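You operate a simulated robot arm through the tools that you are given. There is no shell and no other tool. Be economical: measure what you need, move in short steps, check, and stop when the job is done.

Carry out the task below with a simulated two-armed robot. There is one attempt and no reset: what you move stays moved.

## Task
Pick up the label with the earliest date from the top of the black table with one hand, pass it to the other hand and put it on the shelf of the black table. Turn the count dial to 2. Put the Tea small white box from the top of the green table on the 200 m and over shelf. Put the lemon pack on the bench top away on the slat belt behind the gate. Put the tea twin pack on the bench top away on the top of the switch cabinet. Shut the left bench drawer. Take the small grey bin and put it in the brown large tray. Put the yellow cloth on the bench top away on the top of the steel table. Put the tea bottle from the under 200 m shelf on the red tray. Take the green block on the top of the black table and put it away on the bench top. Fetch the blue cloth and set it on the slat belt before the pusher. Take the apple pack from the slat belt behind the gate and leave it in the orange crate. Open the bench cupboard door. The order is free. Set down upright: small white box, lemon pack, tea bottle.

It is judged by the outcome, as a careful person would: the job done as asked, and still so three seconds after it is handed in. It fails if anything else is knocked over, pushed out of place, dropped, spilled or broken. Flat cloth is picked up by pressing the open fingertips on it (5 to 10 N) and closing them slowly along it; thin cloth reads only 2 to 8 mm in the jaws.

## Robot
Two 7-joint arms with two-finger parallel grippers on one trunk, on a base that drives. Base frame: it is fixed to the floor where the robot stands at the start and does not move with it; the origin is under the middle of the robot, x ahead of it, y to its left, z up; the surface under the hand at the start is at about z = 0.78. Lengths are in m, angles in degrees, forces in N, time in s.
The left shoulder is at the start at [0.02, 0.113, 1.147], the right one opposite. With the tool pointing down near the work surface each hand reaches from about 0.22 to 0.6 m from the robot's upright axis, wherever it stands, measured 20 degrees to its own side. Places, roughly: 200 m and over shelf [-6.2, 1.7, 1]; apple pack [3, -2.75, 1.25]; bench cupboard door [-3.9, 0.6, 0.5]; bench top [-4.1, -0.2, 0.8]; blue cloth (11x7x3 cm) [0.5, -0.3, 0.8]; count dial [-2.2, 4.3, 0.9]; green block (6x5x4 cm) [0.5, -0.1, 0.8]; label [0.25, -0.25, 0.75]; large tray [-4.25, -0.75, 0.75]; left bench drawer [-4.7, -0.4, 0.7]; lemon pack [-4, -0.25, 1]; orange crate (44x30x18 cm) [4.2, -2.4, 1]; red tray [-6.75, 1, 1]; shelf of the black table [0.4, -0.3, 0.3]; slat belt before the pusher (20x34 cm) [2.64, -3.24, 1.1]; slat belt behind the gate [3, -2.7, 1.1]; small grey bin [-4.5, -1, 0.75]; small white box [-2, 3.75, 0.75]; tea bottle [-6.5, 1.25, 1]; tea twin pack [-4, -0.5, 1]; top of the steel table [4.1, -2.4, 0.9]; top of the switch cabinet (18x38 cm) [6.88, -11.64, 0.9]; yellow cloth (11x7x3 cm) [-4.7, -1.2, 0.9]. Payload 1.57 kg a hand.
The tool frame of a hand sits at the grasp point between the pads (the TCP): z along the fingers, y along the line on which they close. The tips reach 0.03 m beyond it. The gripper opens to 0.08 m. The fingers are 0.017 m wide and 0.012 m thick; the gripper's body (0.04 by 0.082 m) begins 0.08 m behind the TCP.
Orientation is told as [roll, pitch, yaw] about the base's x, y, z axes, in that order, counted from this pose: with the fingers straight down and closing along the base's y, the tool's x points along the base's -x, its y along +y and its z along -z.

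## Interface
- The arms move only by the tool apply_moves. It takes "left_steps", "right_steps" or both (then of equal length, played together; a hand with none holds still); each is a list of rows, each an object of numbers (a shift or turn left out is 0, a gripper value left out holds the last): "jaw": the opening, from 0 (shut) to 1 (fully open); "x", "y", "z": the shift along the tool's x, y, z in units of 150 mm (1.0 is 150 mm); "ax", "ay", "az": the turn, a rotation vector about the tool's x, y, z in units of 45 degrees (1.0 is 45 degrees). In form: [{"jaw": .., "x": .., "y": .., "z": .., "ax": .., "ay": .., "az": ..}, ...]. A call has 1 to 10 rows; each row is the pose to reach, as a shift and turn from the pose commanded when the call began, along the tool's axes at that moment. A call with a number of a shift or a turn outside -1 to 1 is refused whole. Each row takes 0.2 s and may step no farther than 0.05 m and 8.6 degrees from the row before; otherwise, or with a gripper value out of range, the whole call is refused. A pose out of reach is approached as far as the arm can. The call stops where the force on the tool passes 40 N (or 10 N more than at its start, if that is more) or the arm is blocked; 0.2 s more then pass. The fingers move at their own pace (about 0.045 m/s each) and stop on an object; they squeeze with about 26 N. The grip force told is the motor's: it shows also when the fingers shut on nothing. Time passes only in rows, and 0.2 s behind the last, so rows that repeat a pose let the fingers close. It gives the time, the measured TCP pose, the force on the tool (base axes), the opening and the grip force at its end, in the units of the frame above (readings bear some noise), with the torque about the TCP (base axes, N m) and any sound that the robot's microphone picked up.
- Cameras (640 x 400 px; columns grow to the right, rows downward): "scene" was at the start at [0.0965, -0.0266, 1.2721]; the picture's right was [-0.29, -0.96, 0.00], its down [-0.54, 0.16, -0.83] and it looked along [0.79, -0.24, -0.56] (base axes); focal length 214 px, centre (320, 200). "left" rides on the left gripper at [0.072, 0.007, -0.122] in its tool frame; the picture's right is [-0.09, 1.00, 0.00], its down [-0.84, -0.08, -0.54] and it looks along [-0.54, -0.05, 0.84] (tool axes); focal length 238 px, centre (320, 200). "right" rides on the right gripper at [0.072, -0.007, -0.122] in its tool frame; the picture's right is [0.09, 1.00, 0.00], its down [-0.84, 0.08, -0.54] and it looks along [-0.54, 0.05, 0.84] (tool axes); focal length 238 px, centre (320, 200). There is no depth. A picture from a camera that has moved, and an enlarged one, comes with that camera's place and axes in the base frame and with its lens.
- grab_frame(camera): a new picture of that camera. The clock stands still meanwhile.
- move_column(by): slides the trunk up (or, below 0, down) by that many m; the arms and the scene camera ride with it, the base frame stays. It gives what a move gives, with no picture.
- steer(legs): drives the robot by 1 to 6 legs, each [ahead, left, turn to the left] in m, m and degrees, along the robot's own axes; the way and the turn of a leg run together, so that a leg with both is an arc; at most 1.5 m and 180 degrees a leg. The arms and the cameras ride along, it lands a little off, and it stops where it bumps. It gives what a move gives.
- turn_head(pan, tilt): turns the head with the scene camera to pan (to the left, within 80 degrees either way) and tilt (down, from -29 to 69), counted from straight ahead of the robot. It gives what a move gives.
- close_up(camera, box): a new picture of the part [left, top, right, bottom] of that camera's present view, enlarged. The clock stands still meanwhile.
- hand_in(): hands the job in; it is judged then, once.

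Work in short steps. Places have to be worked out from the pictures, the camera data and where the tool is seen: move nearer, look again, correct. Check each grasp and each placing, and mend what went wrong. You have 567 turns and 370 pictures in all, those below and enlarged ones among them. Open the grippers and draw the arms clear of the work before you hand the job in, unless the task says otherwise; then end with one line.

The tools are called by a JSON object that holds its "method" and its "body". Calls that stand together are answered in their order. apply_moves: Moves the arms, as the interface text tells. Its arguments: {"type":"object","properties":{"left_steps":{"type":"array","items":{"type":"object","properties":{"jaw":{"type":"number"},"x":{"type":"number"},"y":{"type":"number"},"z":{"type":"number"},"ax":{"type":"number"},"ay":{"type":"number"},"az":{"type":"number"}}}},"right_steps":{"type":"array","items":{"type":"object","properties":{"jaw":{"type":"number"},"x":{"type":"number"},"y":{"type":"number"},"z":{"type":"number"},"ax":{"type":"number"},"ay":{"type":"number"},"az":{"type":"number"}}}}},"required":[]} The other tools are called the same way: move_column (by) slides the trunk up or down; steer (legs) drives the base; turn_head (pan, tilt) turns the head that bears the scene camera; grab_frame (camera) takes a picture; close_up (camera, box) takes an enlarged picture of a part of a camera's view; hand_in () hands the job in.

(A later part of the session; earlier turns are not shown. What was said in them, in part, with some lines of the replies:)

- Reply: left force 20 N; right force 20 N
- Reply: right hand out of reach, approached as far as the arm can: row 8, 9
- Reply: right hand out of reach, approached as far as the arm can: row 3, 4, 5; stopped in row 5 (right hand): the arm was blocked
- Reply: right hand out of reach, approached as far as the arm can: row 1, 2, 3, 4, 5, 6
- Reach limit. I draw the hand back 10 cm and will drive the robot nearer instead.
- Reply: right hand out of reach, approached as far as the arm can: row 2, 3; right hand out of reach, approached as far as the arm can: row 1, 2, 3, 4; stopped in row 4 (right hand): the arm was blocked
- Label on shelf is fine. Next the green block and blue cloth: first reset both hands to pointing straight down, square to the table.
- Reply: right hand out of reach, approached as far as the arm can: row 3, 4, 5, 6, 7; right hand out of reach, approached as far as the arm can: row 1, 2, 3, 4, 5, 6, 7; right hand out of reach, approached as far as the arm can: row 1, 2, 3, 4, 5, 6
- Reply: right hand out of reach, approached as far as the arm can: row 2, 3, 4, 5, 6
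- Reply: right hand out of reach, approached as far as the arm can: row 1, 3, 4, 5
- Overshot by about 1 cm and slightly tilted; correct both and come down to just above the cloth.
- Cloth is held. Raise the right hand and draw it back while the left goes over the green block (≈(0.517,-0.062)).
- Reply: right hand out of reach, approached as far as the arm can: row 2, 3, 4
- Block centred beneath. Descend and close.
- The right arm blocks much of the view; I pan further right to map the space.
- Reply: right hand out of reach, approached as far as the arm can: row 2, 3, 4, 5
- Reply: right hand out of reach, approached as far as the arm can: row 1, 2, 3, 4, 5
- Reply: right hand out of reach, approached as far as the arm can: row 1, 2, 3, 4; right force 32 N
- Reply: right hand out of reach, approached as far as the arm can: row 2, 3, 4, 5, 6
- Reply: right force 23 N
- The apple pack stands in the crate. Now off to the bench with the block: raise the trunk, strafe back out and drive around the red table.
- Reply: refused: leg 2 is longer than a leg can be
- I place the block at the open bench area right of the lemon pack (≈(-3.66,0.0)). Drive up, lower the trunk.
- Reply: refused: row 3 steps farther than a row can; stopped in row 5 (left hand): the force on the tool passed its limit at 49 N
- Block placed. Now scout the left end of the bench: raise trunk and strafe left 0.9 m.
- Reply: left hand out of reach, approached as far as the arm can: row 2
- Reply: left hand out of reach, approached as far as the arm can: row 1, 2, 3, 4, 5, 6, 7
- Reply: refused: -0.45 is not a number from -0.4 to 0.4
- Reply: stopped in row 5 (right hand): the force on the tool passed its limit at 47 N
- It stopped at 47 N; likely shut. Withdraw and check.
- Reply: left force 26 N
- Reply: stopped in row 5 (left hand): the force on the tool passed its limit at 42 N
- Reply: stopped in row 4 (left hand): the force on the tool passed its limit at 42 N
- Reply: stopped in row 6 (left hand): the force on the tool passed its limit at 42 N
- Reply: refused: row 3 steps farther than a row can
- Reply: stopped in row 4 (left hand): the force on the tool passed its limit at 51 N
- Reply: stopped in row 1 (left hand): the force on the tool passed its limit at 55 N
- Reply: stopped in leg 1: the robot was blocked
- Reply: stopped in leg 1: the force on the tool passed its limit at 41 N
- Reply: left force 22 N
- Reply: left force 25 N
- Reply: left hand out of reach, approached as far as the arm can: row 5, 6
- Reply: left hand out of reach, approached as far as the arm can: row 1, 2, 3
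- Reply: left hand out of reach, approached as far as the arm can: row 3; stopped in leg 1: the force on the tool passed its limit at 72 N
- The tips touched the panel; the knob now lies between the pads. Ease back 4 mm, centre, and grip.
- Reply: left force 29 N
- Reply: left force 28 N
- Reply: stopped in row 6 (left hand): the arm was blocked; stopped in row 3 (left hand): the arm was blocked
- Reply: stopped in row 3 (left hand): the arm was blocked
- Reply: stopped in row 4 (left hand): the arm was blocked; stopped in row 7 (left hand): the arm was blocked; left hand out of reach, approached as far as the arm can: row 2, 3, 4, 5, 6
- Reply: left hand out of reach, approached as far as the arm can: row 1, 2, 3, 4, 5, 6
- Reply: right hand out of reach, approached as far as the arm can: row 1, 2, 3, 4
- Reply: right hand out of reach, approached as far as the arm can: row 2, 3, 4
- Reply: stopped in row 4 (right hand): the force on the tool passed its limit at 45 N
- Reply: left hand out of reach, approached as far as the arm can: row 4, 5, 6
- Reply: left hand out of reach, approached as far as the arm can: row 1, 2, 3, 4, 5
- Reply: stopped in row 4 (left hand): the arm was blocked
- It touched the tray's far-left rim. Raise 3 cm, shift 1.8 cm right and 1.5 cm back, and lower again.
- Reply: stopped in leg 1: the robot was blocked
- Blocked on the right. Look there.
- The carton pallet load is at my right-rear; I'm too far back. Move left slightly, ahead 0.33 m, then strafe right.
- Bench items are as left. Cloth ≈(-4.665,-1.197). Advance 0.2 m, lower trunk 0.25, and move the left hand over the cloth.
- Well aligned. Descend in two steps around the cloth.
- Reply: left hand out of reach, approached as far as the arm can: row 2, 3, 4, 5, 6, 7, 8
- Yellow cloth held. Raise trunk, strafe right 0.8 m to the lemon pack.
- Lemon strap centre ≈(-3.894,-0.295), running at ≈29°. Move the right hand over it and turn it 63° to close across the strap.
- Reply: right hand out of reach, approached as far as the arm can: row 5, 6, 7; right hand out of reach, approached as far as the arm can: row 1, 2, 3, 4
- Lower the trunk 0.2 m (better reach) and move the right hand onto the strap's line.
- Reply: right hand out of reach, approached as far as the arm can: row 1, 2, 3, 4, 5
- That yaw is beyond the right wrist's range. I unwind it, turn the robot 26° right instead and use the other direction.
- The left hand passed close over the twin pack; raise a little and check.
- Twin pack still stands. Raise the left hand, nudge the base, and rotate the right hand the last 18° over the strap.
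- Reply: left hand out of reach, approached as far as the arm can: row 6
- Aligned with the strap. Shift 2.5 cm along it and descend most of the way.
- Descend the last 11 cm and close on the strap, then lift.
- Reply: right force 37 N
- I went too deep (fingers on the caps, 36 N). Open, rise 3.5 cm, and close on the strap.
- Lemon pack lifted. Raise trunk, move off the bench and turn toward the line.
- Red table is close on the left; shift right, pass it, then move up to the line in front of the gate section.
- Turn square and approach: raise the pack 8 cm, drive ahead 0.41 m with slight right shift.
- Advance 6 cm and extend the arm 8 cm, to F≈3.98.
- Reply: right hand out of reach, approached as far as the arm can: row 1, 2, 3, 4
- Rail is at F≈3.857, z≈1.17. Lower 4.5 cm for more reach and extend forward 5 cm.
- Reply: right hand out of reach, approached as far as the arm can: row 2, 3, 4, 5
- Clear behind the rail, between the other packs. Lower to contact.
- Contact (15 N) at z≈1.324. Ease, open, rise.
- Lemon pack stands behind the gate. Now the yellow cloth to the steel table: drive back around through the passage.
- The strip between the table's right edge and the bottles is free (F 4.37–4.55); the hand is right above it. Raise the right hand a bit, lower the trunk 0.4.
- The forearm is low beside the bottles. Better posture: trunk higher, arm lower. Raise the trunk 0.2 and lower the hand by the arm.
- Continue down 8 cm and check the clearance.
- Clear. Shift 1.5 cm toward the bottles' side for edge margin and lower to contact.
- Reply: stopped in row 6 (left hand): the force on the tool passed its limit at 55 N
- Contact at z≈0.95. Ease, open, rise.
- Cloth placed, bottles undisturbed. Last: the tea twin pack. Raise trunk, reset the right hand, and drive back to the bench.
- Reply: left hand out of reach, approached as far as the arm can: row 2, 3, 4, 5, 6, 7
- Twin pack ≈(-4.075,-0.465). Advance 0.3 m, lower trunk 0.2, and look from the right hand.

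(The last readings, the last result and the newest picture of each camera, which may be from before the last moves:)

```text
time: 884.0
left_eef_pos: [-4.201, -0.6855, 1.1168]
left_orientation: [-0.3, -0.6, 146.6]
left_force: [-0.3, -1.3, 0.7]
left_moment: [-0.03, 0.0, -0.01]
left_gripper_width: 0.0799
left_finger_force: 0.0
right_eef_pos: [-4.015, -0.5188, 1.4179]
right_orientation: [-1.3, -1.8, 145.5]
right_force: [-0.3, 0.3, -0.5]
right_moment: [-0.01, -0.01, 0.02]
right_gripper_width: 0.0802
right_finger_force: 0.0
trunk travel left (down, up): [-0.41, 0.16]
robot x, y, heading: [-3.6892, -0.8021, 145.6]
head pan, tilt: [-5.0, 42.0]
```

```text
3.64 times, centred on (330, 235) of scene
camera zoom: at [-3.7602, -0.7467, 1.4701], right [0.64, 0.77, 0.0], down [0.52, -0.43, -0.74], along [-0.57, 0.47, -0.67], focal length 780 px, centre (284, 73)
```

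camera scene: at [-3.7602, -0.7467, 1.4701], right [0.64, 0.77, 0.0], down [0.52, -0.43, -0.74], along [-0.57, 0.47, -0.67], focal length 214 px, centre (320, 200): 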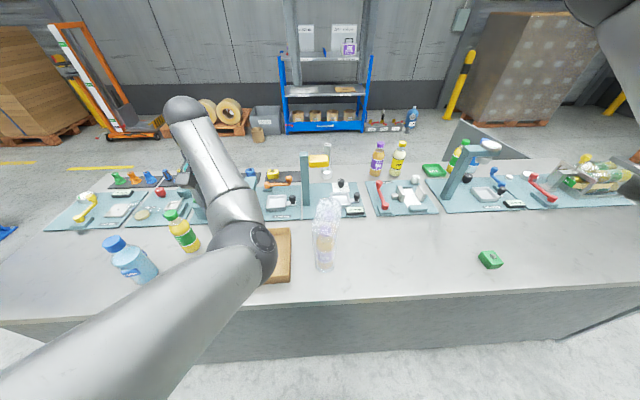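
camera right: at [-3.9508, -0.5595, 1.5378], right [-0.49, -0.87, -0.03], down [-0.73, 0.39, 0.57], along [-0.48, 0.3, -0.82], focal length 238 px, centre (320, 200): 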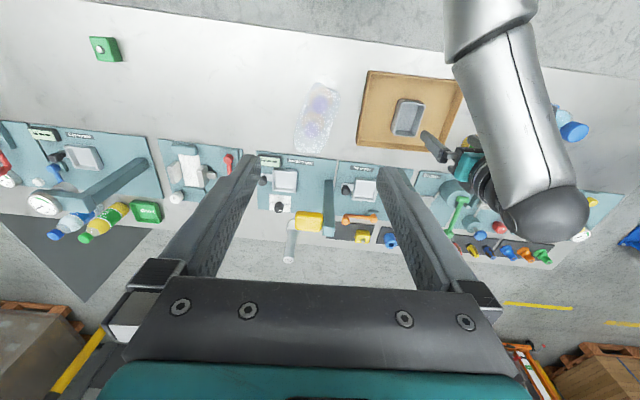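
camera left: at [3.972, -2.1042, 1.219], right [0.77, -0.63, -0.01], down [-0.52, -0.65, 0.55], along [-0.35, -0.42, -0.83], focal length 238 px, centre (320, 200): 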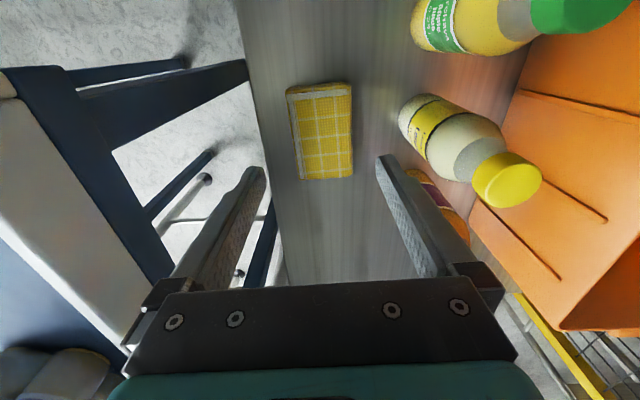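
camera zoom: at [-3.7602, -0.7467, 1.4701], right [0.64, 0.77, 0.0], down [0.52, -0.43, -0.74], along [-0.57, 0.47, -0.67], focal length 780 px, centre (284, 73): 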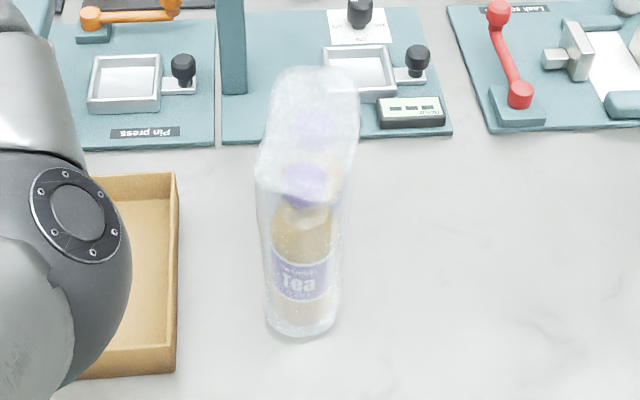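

Two bottles fore-aft, axis ≈132°, centre ≈(-4.066,-0.464). Align yaw and move above, then descend.

{"method": "apply_moves", "body": {"right_steps": [{"az": 0.15, "x": -0.2, "y": -0.05}, {"az": 0.3, "x": -0.4, "y": -0.11}, {"az": 0.3, "x": -0.49, "y": -0.11, "z": 0.2}, {"az": 0.3, "x": -0.49, "y": -0.11, "z": 0.5}, {"az": 0.3, "x": -0.49, "y": -0.11, "z": 0.8}, {"az": 0.3, "x": -0.49, "y": -0.11, "z": 1}, {"az": 0.3, "x": -0.49, "y": -0.11, "z": 1}]}}

{"method": "grab_frame", "body": {"camera": "right"}}

```text
time: 885.6
left_eef_pos: [-4.2015, -0.6848, 1.1167]
left_orientation: [-0.5, -0.6, 146.6]
left_force: [0.5, -0.4, 0.0]
left_moment: [-0.03, 0.0, 0.0]
left_gripper_width: 0.08
left_finger_force: 0.0
right_eef_pos: [-4.0673, -0.4576, 1.2717]
right_orientation: [-0.9, -2.0, 132.1]
right_force: [0.1, -0.5, 0.8]
right_moment: [-0.01, -0.01, 0.0]
right_gripper_width: 0.0797
right_finger_force: 0.0
trunk travel left (down, up): [-0.41, 0.16]
robot x, y, heading: [-3.6891, -0.8052, 145.6]
head pan, tilt: [-5.0, 42.0]
```

```text
100 pictures are left
camera right: at [-4.013, -0.5109, 1.3906], right [-0.68, -0.73, -0.02], down [-0.61, 0.55, 0.57], along [-0.41, 0.4, -0.82], focal length 238 px, centre (320, 200)
```

right: 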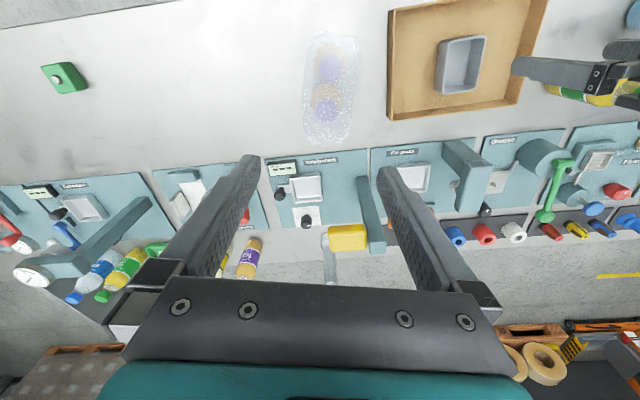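

{"method": "apply_moves", "body": {"right_steps": [{"x": 0.07, "y": 0.03, "z": 0.25}, {"x": 0.07, "y": 0.03, "z": 0.5}, {"x": 0.07, "y": 0.03, "z": 0.75}, {"x": 0.07, "y": 0.03, "z": 1}, {"x": 0.07, "y": 0.03, "z": 1}]}}

{"method": "grab_frame", "body": {"camera": "right"}}

```text
time: 886.8
left_eef_pos: [-4.201, -0.6839, 1.1163]
left_orientation: [-0.4, -0.6, 146.6]
left_force: [0.3, -0.6, -0.4]
left_moment: [0.05, -0.01, 0.0]
left_gripper_width: 0.0799
left_finger_force: 0.0
right_eef_pos: [-4.0685, -0.4636, 1.1214]
right_orientation: [-1.0, -2.1, 132.0]
right_force: [-0.6, 0.1, 0.5]
right_moment: [0.01, -0.01, 0.01]
right_gripper_width: 0.08
right_finger_force: 0.1
trunk travel left (down, up): [-0.41, 0.16]
robot x, y, heading: [-3.6934, -0.8035, 145.9]
head pan, tilt: [-5.0, 42.0]
```

```text
99 pictures are left
camera right: at [-4.0148, -0.5174, 1.2399], right [-0.68, -0.73, -0.02], down [-0.61, 0.55, 0.57], along [-0.41, 0.4, -0.82], focal length 238 px, centre (320, 200)
```

right: 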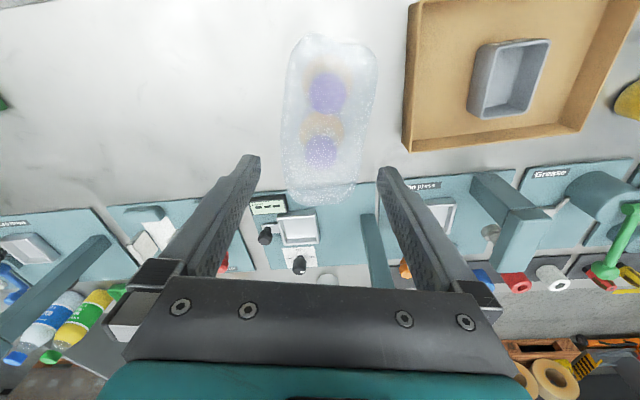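

Caps at z≈1.0; film is a bit wider. Shift slightly to the film's centre and descend in small steps, watching force.

{"method": "apply_moves", "body": {"right_steps": [{"y": 0.04, "x": 0.03, "z": 0.15}, {"y": 0.04, "x": 0.03, "z": 0.3}, {"y": 0.04, "x": 0.03, "z": 0.45}, {"y": 0.04, "x": 0.03, "z": 0.55}]}}

{"method": "grab_frame", "body": {"camera": "right"}}

{"method": "close_up", "body": {"camera": "scene", "box": [250, 150, 410, 290]}}

```text
time: 887.8
left_eef_pos: [-4.2009, -0.6843, 1.1158]
left_orientation: [-0.4, -0.6, 146.6]
left_force: [0.4, 0.2, -1.0]
left_moment: [-0.02, 0.0, 0.01]
left_gripper_width: 0.08
left_finger_force: 0.0
right_eef_pos: [-4.0687, -0.4684, 1.039]
right_orientation: [-0.9, -2.0, 132.0]
right_force: [-0.3, -0.4, -0.3]
right_moment: [0.0, 0.01, -0.01]
right_gripper_width: 0.08
right_finger_force: 0.1
trunk travel left (down, up): [-0.41, 0.16]
robot x, y, heading: [-3.6902, -0.8039, 145.5]
head pan, tilt: [-5.0, 42.0]
```

```text
98 pictures are left
camera right: at [-4.015, -0.5219, 1.1566], right [-0.68, -0.73, -0.02], down [-0.61, 0.55, 0.57], along [-0.41, 0.4, -0.82], focal length 238 px, centre (320, 200)
```

right: 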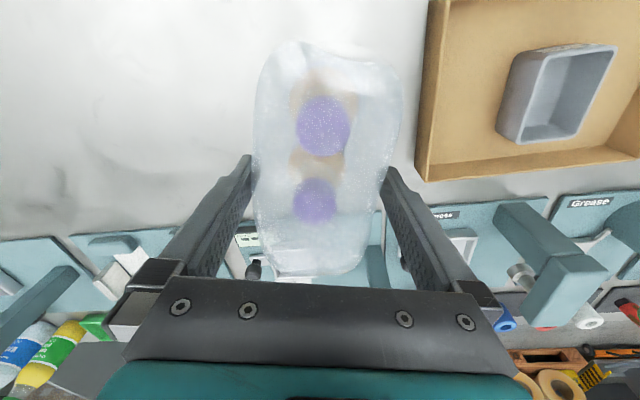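

```text
2.86 times, centred on (330, 220) of scene
camera zoom: at [-3.7603, -0.7466, 1.47], right [0.64, 0.77, 0.0], down [0.52, -0.43, -0.74], along [-0.57, 0.47, -0.67], focal length 613 px, centre (291, 143)
```

zoom: 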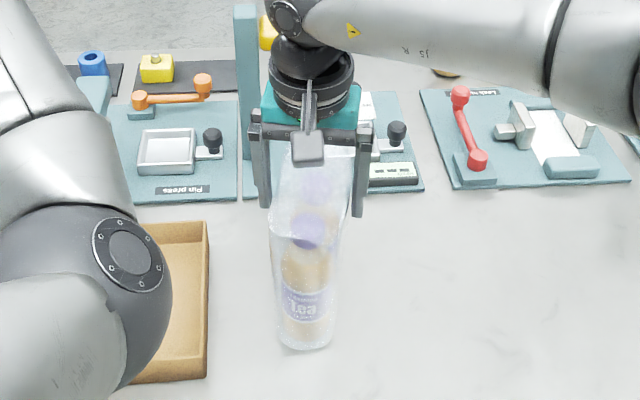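

The fingers straddle the film. Continue down to z≈0.955.

{"method": "apply_moves", "body": {"right_steps": [{"z": 0.15}, {"z": 0.3}, {"z": 0.43}, {"z": 0.53}]}}

{"method": "close_up", "body": {"camera": "scene", "box": [250, 150, 410, 290]}}

```text
time: 888.8
left_eef_pos: [-4.2, -0.6829, 1.1154]
left_orientation: [-0.5, -0.6, 146.6]
left_force: [0.0, -0.5, 0.0]
left_moment: [-0.02, 0.03, -0.01]
left_gripper_width: 0.0799
left_finger_force: 0.2
right_eef_pos: [-4.0695, -0.4642, 0.9599]
right_orientation: [-1.0, -2.2, 132.0]
right_force: [-0.2, -0.1, 1.2]
right_moment: [-0.01, -0.01, -0.01]
right_gripper_width: 0.0801
right_finger_force: 0.1
trunk travel left (down, up): [-0.41, 0.16]
robot x, y, heading: [-3.6925, -0.801, 145.5]
head pan, tilt: [-5.0, 42.0]
```

```text
2.86 times, centred on (330, 220) of scene
camera zoom: at [-3.7604, -0.7467, 1.47], right [0.64, 0.77, 0.0], down [0.52, -0.43, -0.74], along [-0.57, 0.47, -0.67], focal length 613 px, centre (291, 143)
```

zoom: 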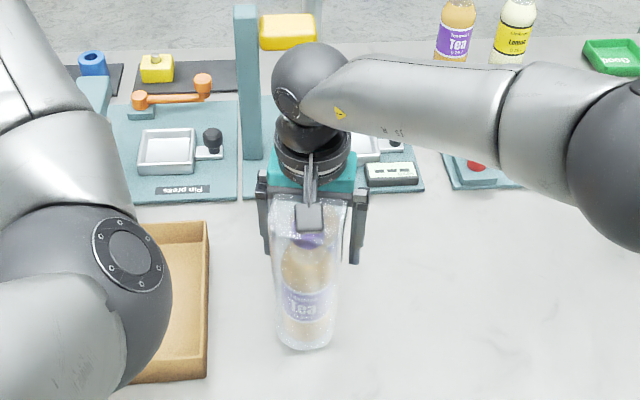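

{"method": "apply_moves", "body": {"right_steps": [{"jaw": 0.85}, {"jaw": 0.7}, {"jaw": 0.5}, {"jaw": 0.3}, {"jaw": 0.1}, {"jaw": 0}, {"jaw": 0}]}}

{"method": "apply_moves", "body": {"right_steps": [{"z": -0.08}, {"z": -0.2}, {"z": -0.4}, {"z": -0.4}]}}

{"method": "grab_frame", "body": {"camera": "scene"}}

```text
time: 890.4
left_eef_pos: [-4.1995, -0.6835, 1.1176]
left_orientation: [-0.4, -0.6, 146.6]
left_force: [1.1, 0.2, -0.4]
left_moment: [-0.01, 0.0, 0.04]
left_gripper_width: 0.08
left_finger_force: 0.2
right_eef_pos: [-4.07, -0.4651, 0.9592]
right_orientation: [-1.0, -2.1, 132.0]
right_force: [-1.0, -1.1, 0.8]
right_moment: [-0.34, 0.19, -0.02]
right_gripper_width: 0.0589
right_finger_force: 25.5
trunk travel left (down, up): [-0.41, 0.16]
robot x, y, heading: [-3.6932, -0.8084, 145.4]
head pan, tilt: [-5.0, 42.0]
```

```text
time: 891.4
left_eef_pos: [-4.2007, -0.6843, 1.1166]
left_orientation: [-0.4, -0.5, 146.5]
left_force: [-0.8, 0.5, -0.1]
left_moment: [-0.02, 0.02, -0.01]
left_gripper_width: 0.0799
left_finger_force: 0.0
right_eef_pos: [-4.0693, -0.4666, 1.0204]
right_orientation: [-0.9, -2.0, 132.1]
right_force: [-0.2, 0.1, -4.8]
right_moment: [-0.01, 0.05, -0.01]
right_gripper_width: 0.0589
right_finger_force: 25.8
trunk travel left (down, up): [-0.41, 0.16]
robot x, y, heading: [-3.693, -0.8045, 145.4]
head pan, tilt: [-5.0, 42.0]
```

```text
95 pictures are left
camera scene: at [-3.7608, -0.7462, 1.4699], right [0.64, 0.77, 0.0], down [0.52, -0.43, -0.74], along [-0.57, 0.47, -0.67], focal length 214 px, centre (320, 200)
```

scene: 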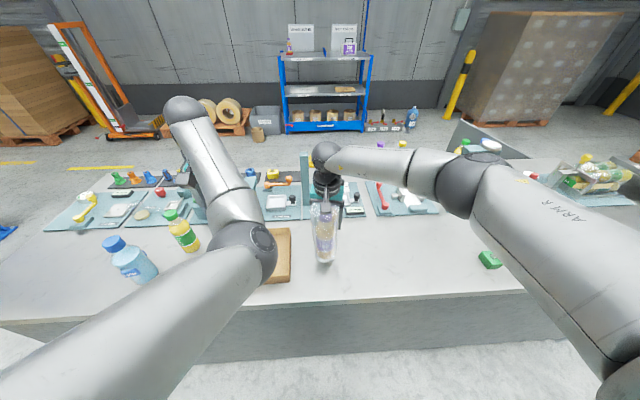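

Twin pack held (58.9 mm, 4.8 N). Raise, clear the bench, turn round and drive down the lane toward the far end.

{"method": "move_column", "body": {"by": 0.15}}

{"method": "steer", "body": {"legs": [[-0.25, -0.1, 0], [0, -0.5, 0], [0, 0, -180], [1.5, 0, 0], [1.5, 0, 0], [1.4, -0.2, 0]]}}

{"method": "turn_head", "body": {"pan": -10, "tilt": 10}}

{"method": "grab_frame", "body": {"camera": "scene"}}

```text
time: 893.1
left_eef_pos: [-4.2023, -0.6832, 1.2655]
left_orientation: [-0.5, -0.6, 146.5]
left_force: [-0.5, 0.4, -0.6]
left_moment: [0.0, 0.03, 0.0]
left_gripper_width: 0.0801
left_finger_force: 0.1
right_eef_pos: [-4.0694, -0.4675, 1.1692]
right_orientation: [-0.9, -2.0, 132.1]
right_force: [0.2, -0.7, -5.1]
right_moment: [0.02, 0.02, 0.04]
right_gripper_width: 0.0591
right_finger_force: 26.3
trunk travel left (down, up): [-0.56, 0.01]
robot x, y, heading: [-3.6873, -0.8036, 145.8]
head pan, tilt: [-5.0, 42.0]
```

```text
time: 925.6
left_eef_pos: [0.8818, -3.2129, 1.2658]
left_orientation: [-0.4, -0.6, -33.9]
left_force: [0.1, -0.1, -0.2]
left_moment: [0.03, 0.05, -0.02]
left_gripper_width: 0.0801
left_finger_force: 0.1
right_eef_pos: [0.7492, -3.4275, 1.1707]
right_orientation: [-0.9, -2.1, -48.4]
right_force: [0.7, -0.1, -5.6]
right_moment: [0.0, 0.01, 0.0]
right_gripper_width: 0.0588
right_finger_force: 25.7
trunk travel left (down, up): [-0.56, 0.01]
robot x, y, heading: [0.3703, -3.0868, -34.6]
head pan, tilt: [-5.0, 42.0]
```

```text
time: 926.6
left_eef_pos: [0.8813, -3.2134, 1.2663]
left_orientation: [-0.4, -0.6, -33.8]
left_force: [-0.7, -0.7, 0.1]
left_moment: [-0.01, 0.02, 0.01]
left_gripper_width: 0.08
left_finger_force: 0.0
right_eef_pos: [0.7472, -3.4279, 1.1692]
right_orientation: [-0.9, -2.0, -48.5]
right_force: [0.4, 0.3, -5.5]
right_moment: [-0.02, -0.01, 0.02]
right_gripper_width: 0.059
right_finger_force: 26.1
trunk travel left (down, up): [-0.56, 0.01]
robot x, y, heading: [0.3698, -3.0866, -35.0]
head pan, tilt: [-10.0, 10.0]
```

```text
94 pictures are left
camera scene: at [0.4464, -3.1605, 1.6705], right [-0.71, -0.71, 0.0], down [-0.12, 0.12, -0.98], along [0.7, -0.7, -0.17], focal length 214 px, centre (320, 200)
```

scene: 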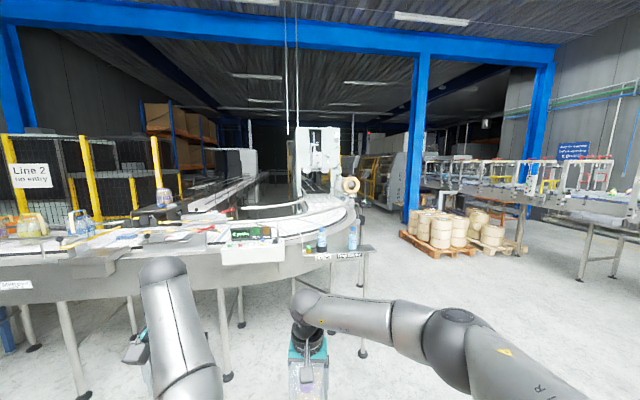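

{"method": "close_up", "body": {"camera": "scene", "box": [280, 110, 480, 260]}}

```text
2.67 times, centred on (380, 185) of scene
camera zoom: at [0.4464, -3.1605, 1.6705], right [-0.71, -0.71, 0.0], down [-0.12, 0.12, -0.98], along [0.7, -0.7, -0.17], focal length 572 px, centre (160, 240)
```

zoom: 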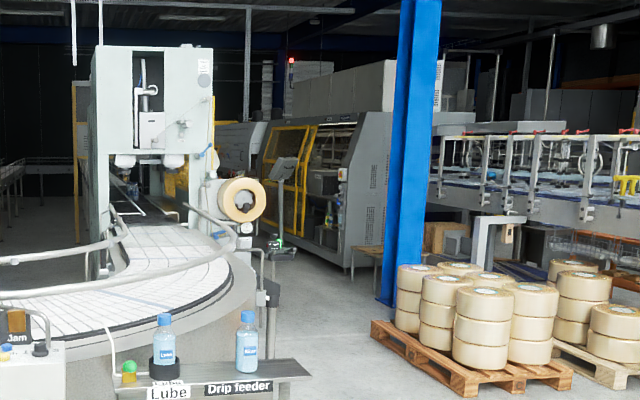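

The cabinet lies beyond, through the aisle right of the line's end. Drive right then ahead into it.

{"method": "steer", "body": {"legs": [[0.2, -1.45, 0], [1.45, -0.2, 0], [1.4, 0, 0]]}}

{"method": "turn_head", "body": {"pan": -5, "tilt": 10}}

{"method": "grab_frame", "body": {"camera": "scene"}}

```text
time: 947.4
left_eef_pos: [2.4387, -6.2852, 1.2664]
left_orientation: [-0.5, -0.6, -32.4]
left_force: [0.5, -0.6, -0.1]
left_moment: [0.0, 0.02, 0.0]
left_gripper_width: 0.0802
left_finger_force: 0.2
right_eef_pos: [2.3091, -6.5028, 1.1693]
right_orientation: [-0.9, -2.0, -47.1]
right_force: [-0.4, -0.1, -5.6]
right_moment: [-0.02, -0.02, 0.01]
right_gripper_width: 0.0588
right_finger_force: 25.9
trunk travel left (down, up): [-0.56, 0.01]
robot x, y, heading: [1.9222, -6.1737, -33.7]
head pan, tilt: [-10.0, 10.0]
```

```text
time: 948.0
left_eef_pos: [2.4373, -6.285, 1.2656]
left_orientation: [-0.4, -0.6, -32.5]
left_force: [0.0, -0.5, 0.0]
left_moment: [-0.01, -0.03, 0.01]
left_gripper_width: 0.0801
left_finger_force: 0.1
right_eef_pos: [2.3086, -6.5028, 1.169]
right_orientation: [-0.9, -2.0, -47.1]
right_force: [0.9, -0.1, -5.6]
right_moment: [-0.05, 0.0, 0.04]
right_gripper_width: 0.0588
right_finger_force: 25.6
trunk travel left (down, up): [-0.56, 0.01]
robot x, y, heading: [1.9201, -6.1728, -33.6]
head pan, tilt: [-5.0, 10.0]
```

```text
92 pictures are left
camera scene: at [2.0072, -6.2367, 1.6706], right [-0.62, -0.78, 0.0], down [-0.14, 0.11, -0.98], along [0.77, -0.61, -0.17], focal length 214 px, centre (320, 200)
```

scene: 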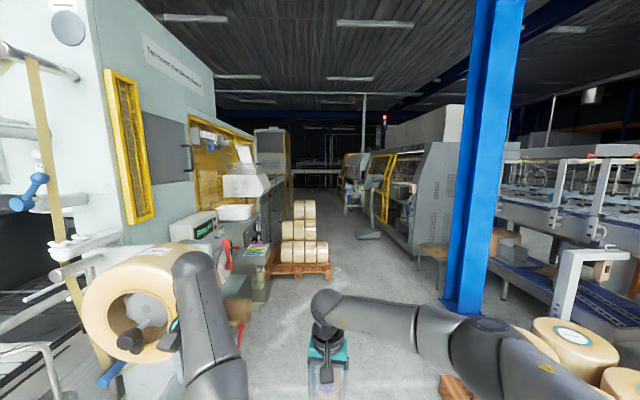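

{"method": "close_up", "body": {"camera": "scene", "box": [230, 120, 470, 300]}}

```text
2.22 times, centred on (350, 210) of scene
camera zoom: at [2.0072, -6.2367, 1.6706], right [-0.62, -0.78, 0.0], down [-0.14, 0.11, -0.98], along [0.77, -0.61, -0.17], focal length 477 px, centre (253, 178)
```

zoom: 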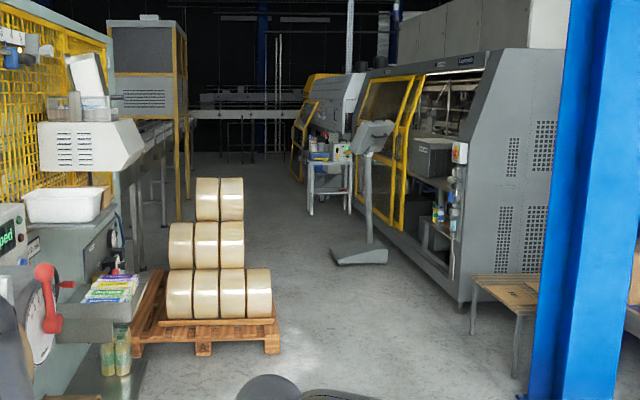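

The aisle continues past the roll pallet (left) and blue column (right). Drive along its middle.

{"method": "steer", "body": {"legs": [[1.42, -0.4, -1.4], [1.42, -0.4, 0], [1.3, 0.1, 0]]}}

{"method": "turn_head", "body": {"pan": -15, "tilt": 15}}

{"method": "grab_frame", "body": {"camera": "scene"}}

```text
time: 968.5
left_eef_pos: [5.4804, -9.2216, 1.2662]
left_orientation: [-0.4, -0.6, -33.9]
left_force: [0.5, 0.6, -0.2]
left_moment: [-0.01, -0.02, -0.01]
left_gripper_width: 0.08
left_finger_force: 0.0
right_eef_pos: [5.346, -9.4371, 1.1693]
right_orientation: [-0.9, -2.0, -48.6]
right_force: [0.0, 0.3, -6.6]
right_moment: [-0.02, 0.02, 0.01]
right_gripper_width: 0.0587
right_finger_force: 25.6
trunk travel left (down, up): [-0.56, 0.01]
robot x, y, heading: [4.9708, -9.0975, -35.0]
head pan, tilt: [-5.0, 10.0]
```

```text
time: 969.2
left_eef_pos: [5.481, -9.2199, 1.2668]
left_orientation: [-0.4, -0.5, -33.9]
left_force: [0.4, -0.4, -0.6]
left_moment: [-0.01, 0.0, -0.02]
left_gripper_width: 0.0799
left_finger_force: 0.1
right_eef_pos: [5.3461, -9.436, 1.1688]
right_orientation: [-0.8, -1.9, -48.6]
right_force: [0.3, -0.2, -6.0]
right_moment: [-0.03, 0.01, 0.05]
right_gripper_width: 0.0589
right_finger_force: 26.3
trunk travel left (down, up): [-0.56, 0.01]
robot x, y, heading: [4.968, -9.0959, -35.0]
head pan, tilt: [-15.0, 15.0]
```

```text
90 pictures are left
camera scene: at [5.0402, -9.1741, 1.6625], right [-0.77, -0.64, 0.0], down [-0.17, 0.2, -0.97], along [0.62, -0.74, -0.26], focal length 214 px, centre (320, 200)
```

scene: 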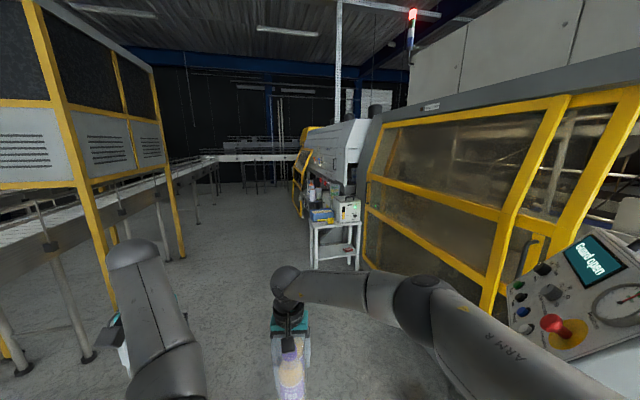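

{"method": "close_up", "body": {"camera": "scene", "box": [270, 130, 400, 290]}}

```text
2.50 times, centred on (335, 210) of scene
camera zoom: at [5.0402, -9.1741, 1.6625], right [-0.77, -0.64, 0.0], down [-0.17, 0.2, -0.97], along [0.62, -0.74, -0.26], focal length 536 px, centre (282, 175)
```

zoom: 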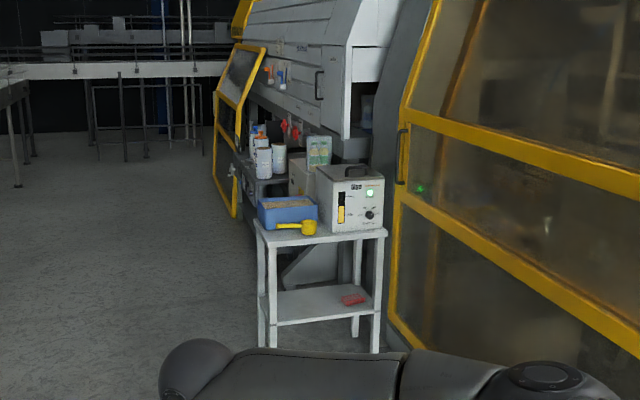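

The cabinet should be just beyond the small table on the right. Drive 1.9 m further along the left of the aisle and look right.

{"method": "steer", "body": {"legs": [[1.4, 0.25, 0], [0.6, 0, 0]]}}

{"method": "turn_head", "body": {"pan": -50, "tilt": 30}}

{"method": "grab_frame", "body": {"camera": "scene"}}

```text
time: 979.3
left_eef_pos: [7.2553, -10.172, 1.2658]
left_orientation: [-0.4, -0.6, -34.1]
left_force: [0.7, 0.2, -0.4]
left_moment: [0.01, 0.02, 0.03]
left_gripper_width: 0.08
left_finger_force: 0.1
right_eef_pos: [7.121, -10.3865, 1.1702]
right_orientation: [-0.9, -2.0, -48.7]
right_force: [-0.4, -0.2, -5.0]
right_moment: [0.0, -0.03, 0.0]
right_gripper_width: 0.0588
right_finger_force: 25.9
trunk travel left (down, up): [-0.56, 0.01]
robot x, y, heading: [6.7429, -10.0436, -35.0]
head pan, tilt: [-15.0, 15.0]
```

```text
time: 980.3
left_eef_pos: [7.2559, -10.172, 1.2668]
left_orientation: [-0.4, -0.6, -34.0]
left_force: [0.2, 0.4, 0.3]
left_moment: [-0.01, -0.01, 0.03]
left_gripper_width: 0.0799
left_finger_force: 0.1
right_eef_pos: [7.1223, -10.3863, 1.1688]
right_orientation: [-0.9, -2.0, -48.7]
right_force: [-1.1, -0.3, -5.4]
right_moment: [0.01, 0.01, 0.0]
right_gripper_width: 0.0587
right_finger_force: 26.1
trunk travel left (down, up): [-0.56, 0.01]
robot x, y, heading: [6.745, -10.044, -35.2]
head pan, tilt: [-50.0, 30.0]
```

```text
88 pictures are left
camera scene: at [6.7631, -10.142, 1.6383], right [-1.0, -0.09, 0.0], down [-0.04, 0.5, -0.87], along [0.07, -0.86, -0.5], focal length 214 px, centre (320, 200)
```

scene: 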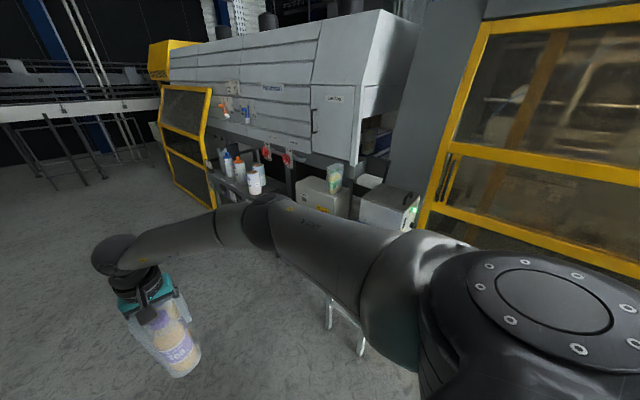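

{"method": "close_up", "body": {"camera": "scene", "box": [200, 120, 440, 280]}}

```text
2.50 times, centred on (320, 200) of scene
camera zoom: at [6.7631, -10.142, 1.6383], right [-1.0, -0.09, 0.0], down [-0.04, 0.5, -0.87], along [0.07, -0.86, -0.5], focal length 536 px, centre (320, 200)
```

zoom: 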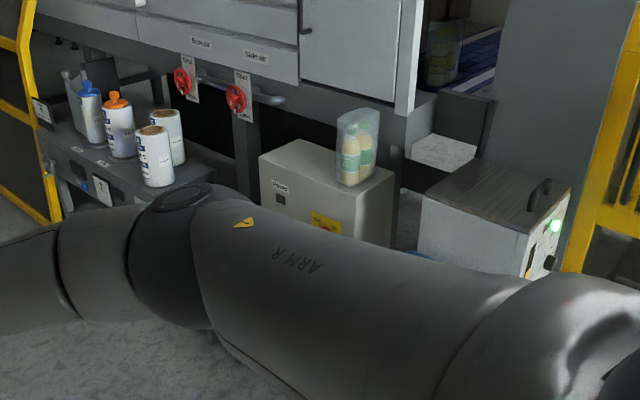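

The cabinet (Power, warning sign) has a pack on its right half; its left half (F 12.25–12.48) is free. I drive ahead 1.24 m and turn to face it.

{"method": "steer", "body": {"legs": [[1.24, 0, 0], [0, 0, -89.8]]}}

{"method": "turn_head", "body": {"pan": 0, "tilt": 35}}

{"method": "grab_frame", "body": {"camera": "scene"}}

{"method": "grab_frame", "body": {"camera": "right"}}

```text
time: 990.3
left_eef_pos: [7.6567, -11.2672, 1.2674]
left_orientation: [-0.4, -0.5, -121.8]
left_force: [-0.8, -0.3, -0.6]
left_moment: [0.04, 0.03, 0.0]
left_gripper_width: 0.0802
left_finger_force: 0.1
right_eef_pos: [7.4375, -11.1414, 1.1694]
right_orientation: [-0.9, -2.0, -136.6]
right_force: [0.5, -0.2, -5.7]
right_moment: [-0.01, -0.01, 0.03]
right_gripper_width: 0.059
right_finger_force: 26.3
trunk travel left (down, up): [-0.56, 0.01]
robot x, y, heading: [7.7644, -10.7553, -123.2]
head pan, tilt: [-50.0, 30.0]
```

```text
time: 991.5
left_eef_pos: [7.658, -11.2679, 1.267]
left_orientation: [-0.4, -0.6, -121.8]
left_force: [0.8, 0.7, 0.2]
left_moment: [0.01, 0.01, 0.01]
left_gripper_width: 0.0799
left_finger_force: 0.0
right_eef_pos: [7.4379, -11.1418, 1.1683]
right_orientation: [-0.9, -2.0, -136.5]
right_force: [0.4, 0.3, -5.5]
right_moment: [-0.01, 0.04, 0.02]
right_gripper_width: 0.059
right_finger_force: 26.2
trunk travel left (down, up): [-0.56, 0.01]
robot x, y, heading: [7.7669, -10.7528, -122.8]
head pan, tilt: [0.0, 35.0]
```

```text
86 pictures are left
camera scene: at [7.7123, -10.8364, 1.6304], right [-0.84, 0.54, 0.0], down [0.31, 0.48, -0.82], along [-0.45, -0.69, -0.57], focal length 214 px, centre (320, 200)
```

scene: 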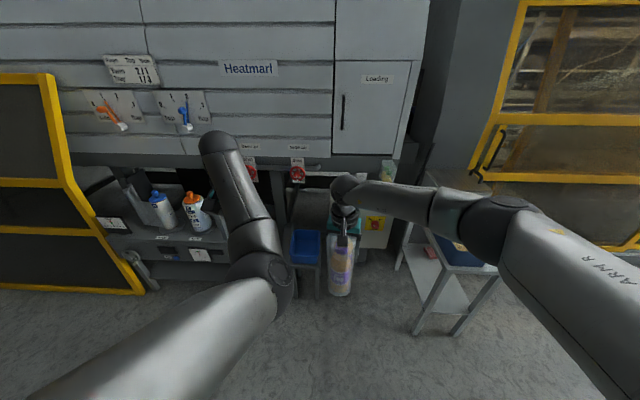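

```text
85 pictures are left
camera right: at [7.4893, -11.086, 1.288], right [0.75, -0.66, -0.02], down [-0.53, -0.63, 0.57], along [-0.39, -0.42, -0.82], focal length 238 px, centre (320, 200)
```

right: 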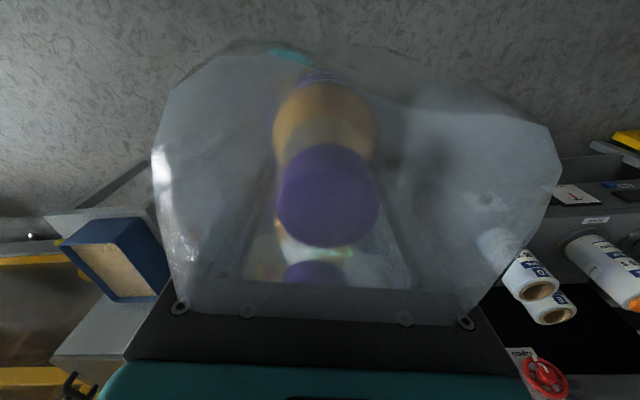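

Fix heading, shift right 0.1 m and approach 0.45 m, then look.

{"method": "steer", "body": {"legs": [[0, -0.1, -2.2], [0.42, 0, 0]]}}

{"method": "turn_head", "body": {"pan": -20, "tilt": 40}}

{"method": "grab_frame", "body": {"camera": "scene"}}

{"method": "grab_frame", "body": {"camera": "left"}}

```text
time: 994.8
left_eef_pos: [7.3147, -11.5515, 1.2666]
left_orientation: [-0.3, -0.7, -124.0]
left_force: [-0.4, -0.4, -0.7]
left_moment: [0.01, 0.03, -0.02]
left_gripper_width: 0.0801
left_finger_force: 0.0
right_eef_pos: [7.0991, -11.4173, 1.1683]
right_orientation: [-0.9, -2.0, -138.9]
right_force: [-0.4, -0.1, -6.2]
right_moment: [0.0, 0.0, -0.01]
right_gripper_width: 0.0588
right_finger_force: 26.3
trunk travel left (down, up): [-0.56, 0.01]
robot x, y, heading: [7.4427, -11.0413, -125.2]
head pan, tilt: [0.0, 35.0]
```

```text
time: 995.7
left_eef_pos: [7.3152, -11.5514, 1.2674]
left_orientation: [-0.4, -0.6, -124.1]
left_force: [0.1, -0.2, -0.3]
left_moment: [0.0, -0.01, 0.0]
left_gripper_width: 0.0801
left_finger_force: 0.2
right_eef_pos: [7.0999, -11.4168, 1.1685]
right_orientation: [-0.9, -2.0, -138.7]
right_force: [-0.6, 0.8, -6.6]
right_moment: [0.0, -0.01, -0.03]
right_gripper_width: 0.0588
right_finger_force: 25.9
trunk travel left (down, up): [-0.56, 0.01]
robot x, y, heading: [7.4396, -11.0418, -125.3]
head pan, tilt: [-20.0, 40.0]
```

```text
84 pictures are left
camera scene: at [7.3669, -11.0994, 1.6229], right [-0.57, 0.82, 0.0], down [0.53, 0.37, -0.77], along [-0.63, -0.44, -0.64], focal length 214 px, centre (320, 200)
```

scene: 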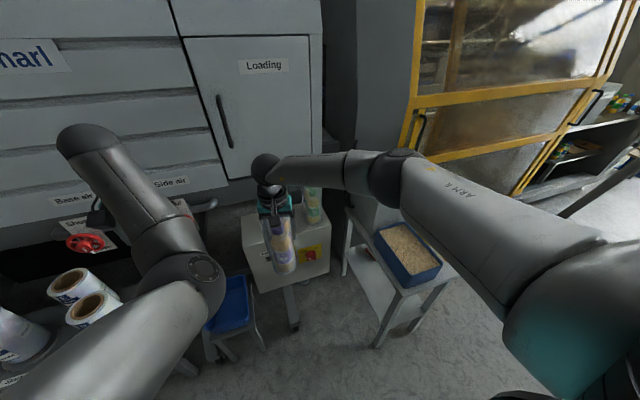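

```text
83 pictures are left
camera left: at [7.3613, -11.4958, 1.3882], right [0.77, -0.63, -0.01], down [-0.53, -0.65, 0.55], along [-0.35, -0.42, -0.83], focal length 238 px, centre (320, 200)
```

left: 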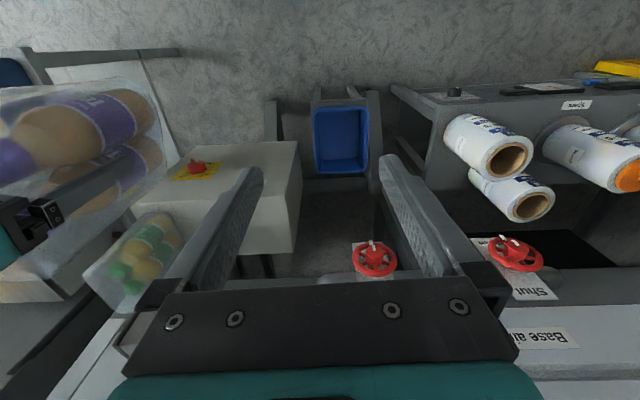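

The hand's F (12.37) is right; it needs 0.30 m more forward. Drive 0.29 m ahead slowly.

{"method": "steer", "body": {"legs": [[0.29, 0, 0]]}}

{"method": "grab_frame", "body": {"camera": "scene"}}

{"method": "grab_frame", "body": {"camera": "left"}}

```text
time: 997.7
left_eef_pos: [7.1404, -11.7928, 1.2661]
left_orientation: [-0.3, -0.4, -124.4]
left_force: [0.3, 0.4, -0.2]
left_moment: [0.03, -0.04, 0.03]
left_gripper_width: 0.0801
left_finger_force: 0.0
right_eef_pos: [6.9261, -11.6575, 1.1692]
right_orientation: [-0.9, -2.1, -139.0]
right_force: [0.2, -0.9, -6.4]
right_moment: [-0.01, 0.02, 0.03]
right_gripper_width: 0.0589
right_finger_force: 25.7
trunk travel left (down, up): [-0.56, 0.01]
robot x, y, heading: [7.2725, -11.2837, -125.2]
head pan, tilt: [-20.0, 40.0]
```

```text
82 pictures are left
camera scene: at [7.1952, -11.341, 1.6229], right [-0.57, 0.82, 0.0], down [0.53, 0.37, -0.77], along [-0.63, -0.43, -0.64], focal length 214 px, centre (320, 200)
```

scene: 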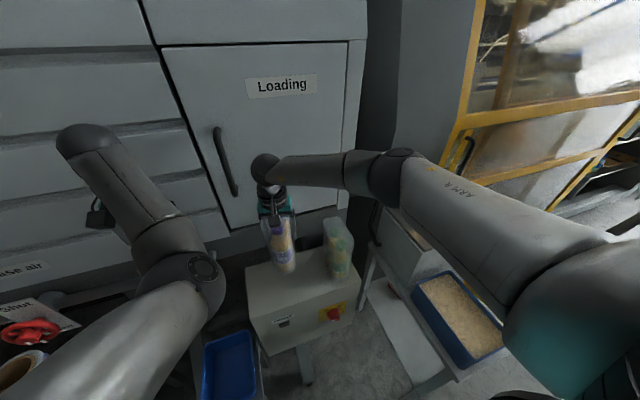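

```text
81 pictures are left
camera left: at [7.1882, -11.7374, 1.3881], right [0.77, -0.64, -0.01], down [-0.53, -0.65, 0.55], along [-0.36, -0.42, -0.83], focal length 238 px, centre (320, 200)
```

left: 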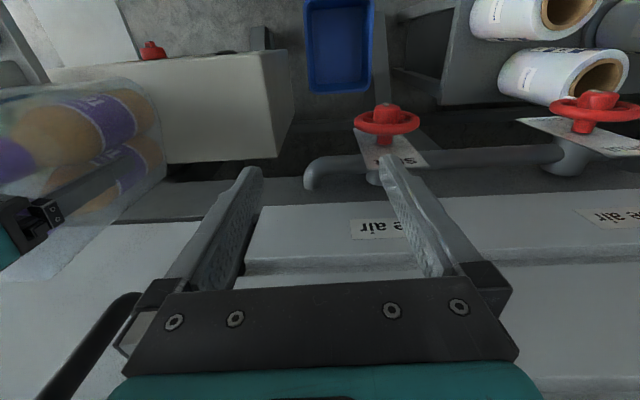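

The pack is over the cabinet's free left half. Lower with the right arm only.

{"method": "apply_moves", "body": {"right_steps": [{"z": 0.2}, {"z": 0.4}, {"z": 0.6}, {"z": 0.75}, {"z": 0.85}]}}

{"method": "grab_frame", "body": {"camera": "scene"}}

```text
time: 998.9
left_eef_pos: [7.1406, -11.7915, 1.2667]
left_orientation: [-0.5, -0.6, -124.3]
left_force: [-0.6, -0.2, 0.6]
left_moment: [0.02, 0.05, 0.0]
left_gripper_width: 0.0798
left_finger_force: 0.0
right_eef_pos: [6.9217, -11.6586, 1.0404]
right_orientation: [-0.9, -2.0, -138.9]
right_force: [0.3, -0.4, -5.7]
right_moment: [-0.04, 0.02, 0.04]
right_gripper_width: 0.0589
right_finger_force: 25.9
trunk travel left (down, up): [-0.56, 0.01]
robot x, y, heading: [7.2715, -11.2837, -125.5]
head pan, tilt: [-20.0, 40.0]
```

```text
80 pictures are left
camera scene: at [7.196, -11.3409, 1.6229], right [-0.57, 0.82, 0.0], down [0.53, 0.37, -0.77], along [-0.63, -0.43, -0.64], focal length 214 px, centre (320, 200)
```

scene: 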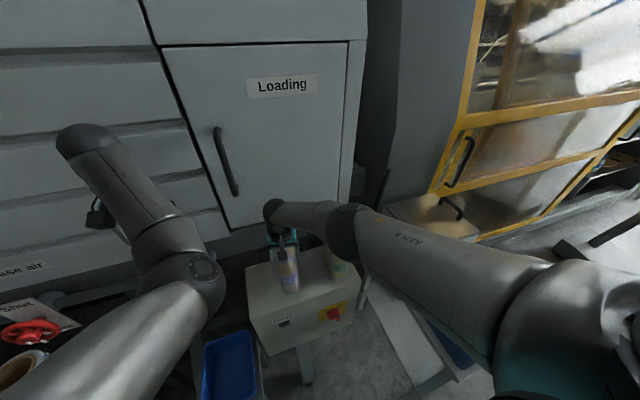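

{"method": "close_up", "body": {"camera": "scene", "box": [230, 190, 390, 330]}}

{"method": "grab_frame", "body": {"camera": "left"}}

```text
2.86 times, centred on (310, 260) of scene
camera zoom: at [7.196, -11.3409, 1.6229], right [-0.57, 0.82, 0.0], down [0.53, 0.37, -0.77], along [-0.63, -0.43, -0.64], focal length 613 px, centre (349, 29)
```

zoom: 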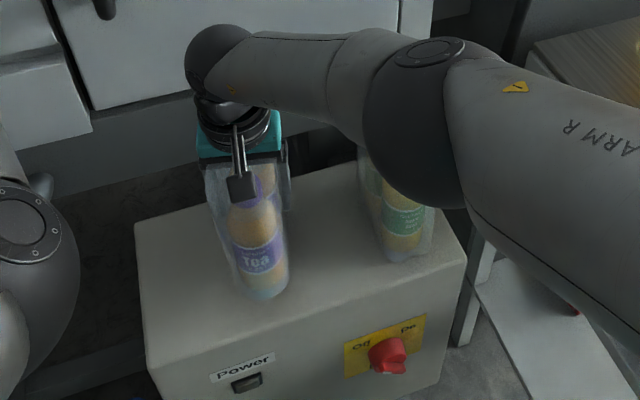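

```text
78 pictures are left
camera left: at [7.1889, -11.7373, 1.3882], right [0.77, -0.64, -0.01], down [-0.53, -0.65, 0.55], along [-0.36, -0.42, -0.83], focal length 238 px, centre (320, 200)
```

left: 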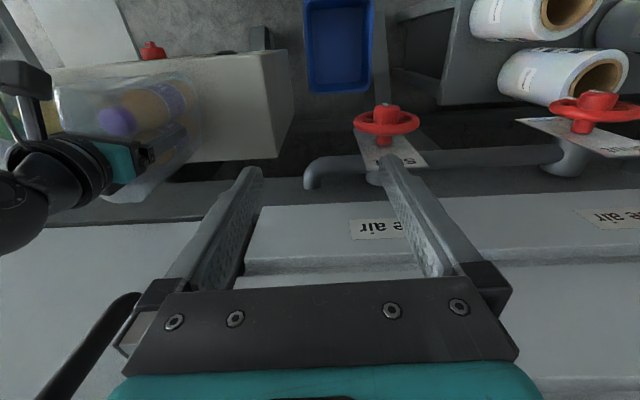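

Elbow sits in front of and above the other pack. Lower the last 2–3 cm gently to contact.

{"method": "apply_moves", "body": {"right_steps": [{"z": 0.05}, {"z": 0.1}, {"z": 0.15}, {"z": 0.2}, {"z": 0.24}]}}

{"method": "close_up", "body": {"camera": "scene", "box": [230, 190, 390, 330]}}

```text
time: 1000.1
left_eef_pos: [7.1404, -11.7921, 1.2674]
left_orientation: [-0.4, -0.6, -124.3]
left_force: [-0.6, -0.1, 0.1]
left_moment: [-0.02, 0.03, 0.02]
left_gripper_width: 0.08
left_finger_force: 0.1
right_eef_pos: [6.9267, -11.646, 1.0079]
right_orientation: [-0.9, -2.3, -139.0]
right_force: [-2.5, -1.9, 5.6]
right_moment: [-0.03, -0.3, -0.04]
right_gripper_width: 0.0589
right_finger_force: 25.9
right hand out of reach, approached as far as the arm can: row 2, 3, 4, 5
trunk travel left (down, up): [-0.56, 0.01]
robot x, y, heading: [7.2671, -11.2831, -125.4]
head pan, tilt: [-20.0, 40.0]
```

```text
2.86 times, centred on (310, 260) of scene
camera zoom: at [7.1962, -11.3395, 1.6231], right [-0.57, 0.82, 0.0], down [0.53, 0.36, -0.77], along [-0.63, -0.44, -0.64], focal length 613 px, centre (349, 29)
```

zoom: 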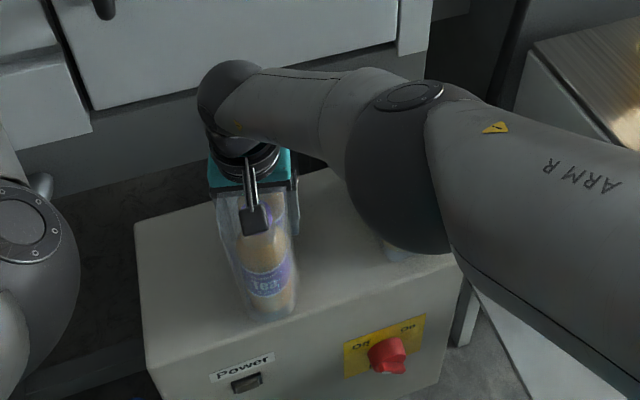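

Contact. Open and rise straight up.

{"method": "apply_moves", "body": {"right_steps": [{"z": -0.02, "jaw": 0.8}, {"z": -0.02, "jaw": 0.9}, {"z": -0.02, "jaw": 1}, {"z": -0.02, "jaw": 1}]}}

{"method": "apply_moves", "body": {"right_steps": [{"z": -0.15}, {"z": -0.35}, {"z": -0.6}, {"z": -0.85}, {"z": -1}, {"z": -1}]}}

{"method": "close_up", "body": {"camera": "scene", "box": [230, 190, 390, 330]}}

```text
time: 1001.1
left_eef_pos: [7.1412, -11.7938, 1.2664]
left_orientation: [-0.4, -0.6, -124.3]
left_force: [0.3, 0.4, 0.7]
left_moment: [0.01, 0.03, 0.01]
left_gripper_width: 0.0799
left_finger_force: 0.0
right_eef_pos: [6.9271, -11.6438, 1.01]
right_orientation: [-0.8, -2.0, -139.0]
right_force: [-0.1, 0.2, 0.0]
right_moment: [-0.01, 0.03, -0.01]
right_gripper_width: 0.0801
right_finger_force: 0.0
trunk travel left (down, up): [-0.56, 0.01]
robot x, y, heading: [7.2716, -11.2807, -125.4]
head pan, tilt: [-20.0, 40.0]
```

```text
time: 1002.5
left_eef_pos: [7.1419, -11.7924, 1.2668]
left_orientation: [-0.4, -0.5, -124.3]
left_force: [0.5, -0.5, 0.3]
left_moment: [0.01, -0.02, -0.04]
left_gripper_width: 0.0799
left_finger_force: 0.2
right_eef_pos: [6.9335, -11.641, 1.1591]
right_orientation: [-0.9, -2.1, -139.0]
right_force: [-0.6, -0.1, 0.3]
right_moment: [-0.04, -0.01, 0.0]
right_gripper_width: 0.08
right_finger_force: 0.0
trunk travel left (down, up): [-0.56, 0.01]
robot x, y, heading: [7.2679, -11.2843, -125.4]
head pan, tilt: [-20.0, 40.0]
```

```text
2.86 times, centred on (310, 260) of scene
camera zoom: at [7.1959, -11.3404, 1.6229], right [-0.57, 0.82, 0.0], down [0.53, 0.36, -0.77], along [-0.63, -0.43, -0.64], focal length 613 px, centre (349, 29)
```

zoom: 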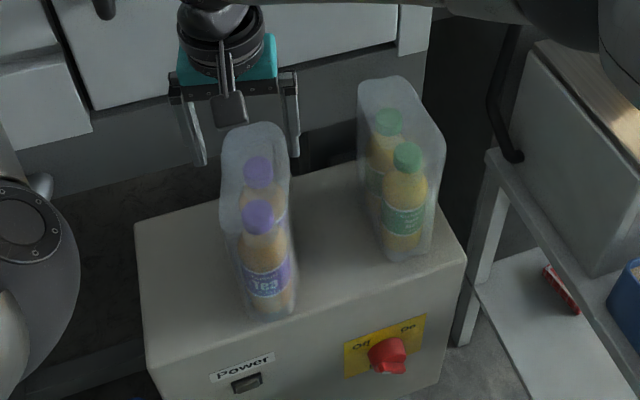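

Twin pack stands on the cabinet beside the other one. All items are done; I back off clear, with open grippers.

{"method": "steer", "body": {"legs": [[-0.5, 0, 0]]}}

{"method": "grab_frame", "body": {"camera": "scene"}}

```text
time: 1005.5
left_eef_pos: [7.4336, -11.3793, 1.2667]
left_orientation: [-0.4, -0.7, -124.3]
left_force: [-0.4, 0.8, -0.4]
left_moment: [-0.03, 0.0, 0.0]
left_gripper_width: 0.0801
left_finger_force: 0.0
right_eef_pos: [7.227, -11.2298, 1.1602]
right_orientation: [-0.9, -1.9, -138.9]
right_force: [0.1, 0.3, 0.3]
right_moment: [-0.02, 0.02, -0.02]
right_gripper_width: 0.08
right_finger_force: 0.0
trunk travel left (down, up): [-0.56, 0.01]
robot x, y, heading: [7.5629, -10.8712, -125.6]
head pan, tilt: [-20.0, 40.0]
```

```text
75 pictures are left
camera scene: at [7.4888, -10.9282, 1.6229], right [-0.57, 0.82, 0.0], down [0.53, 0.36, -0.77], along [-0.63, -0.43, -0.64], focal length 214 px, centre (320, 200)
```

scene: 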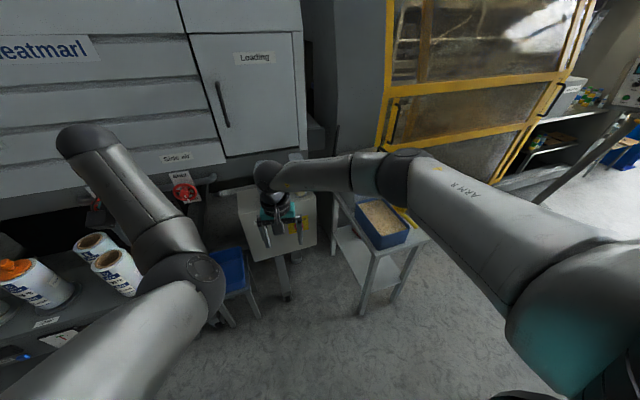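

Everything is placed and the arms are clear; I hand in.

{"method": "hand_in", "body": {}}

```text
The job is handed in.
```

All thirteen parts of the job are done and it is handed in. One thing to know: the label, the Dapwick one dated 05 Mar 27, lies flat on the black table's shelf with one corner about 1 cm from the front edge.
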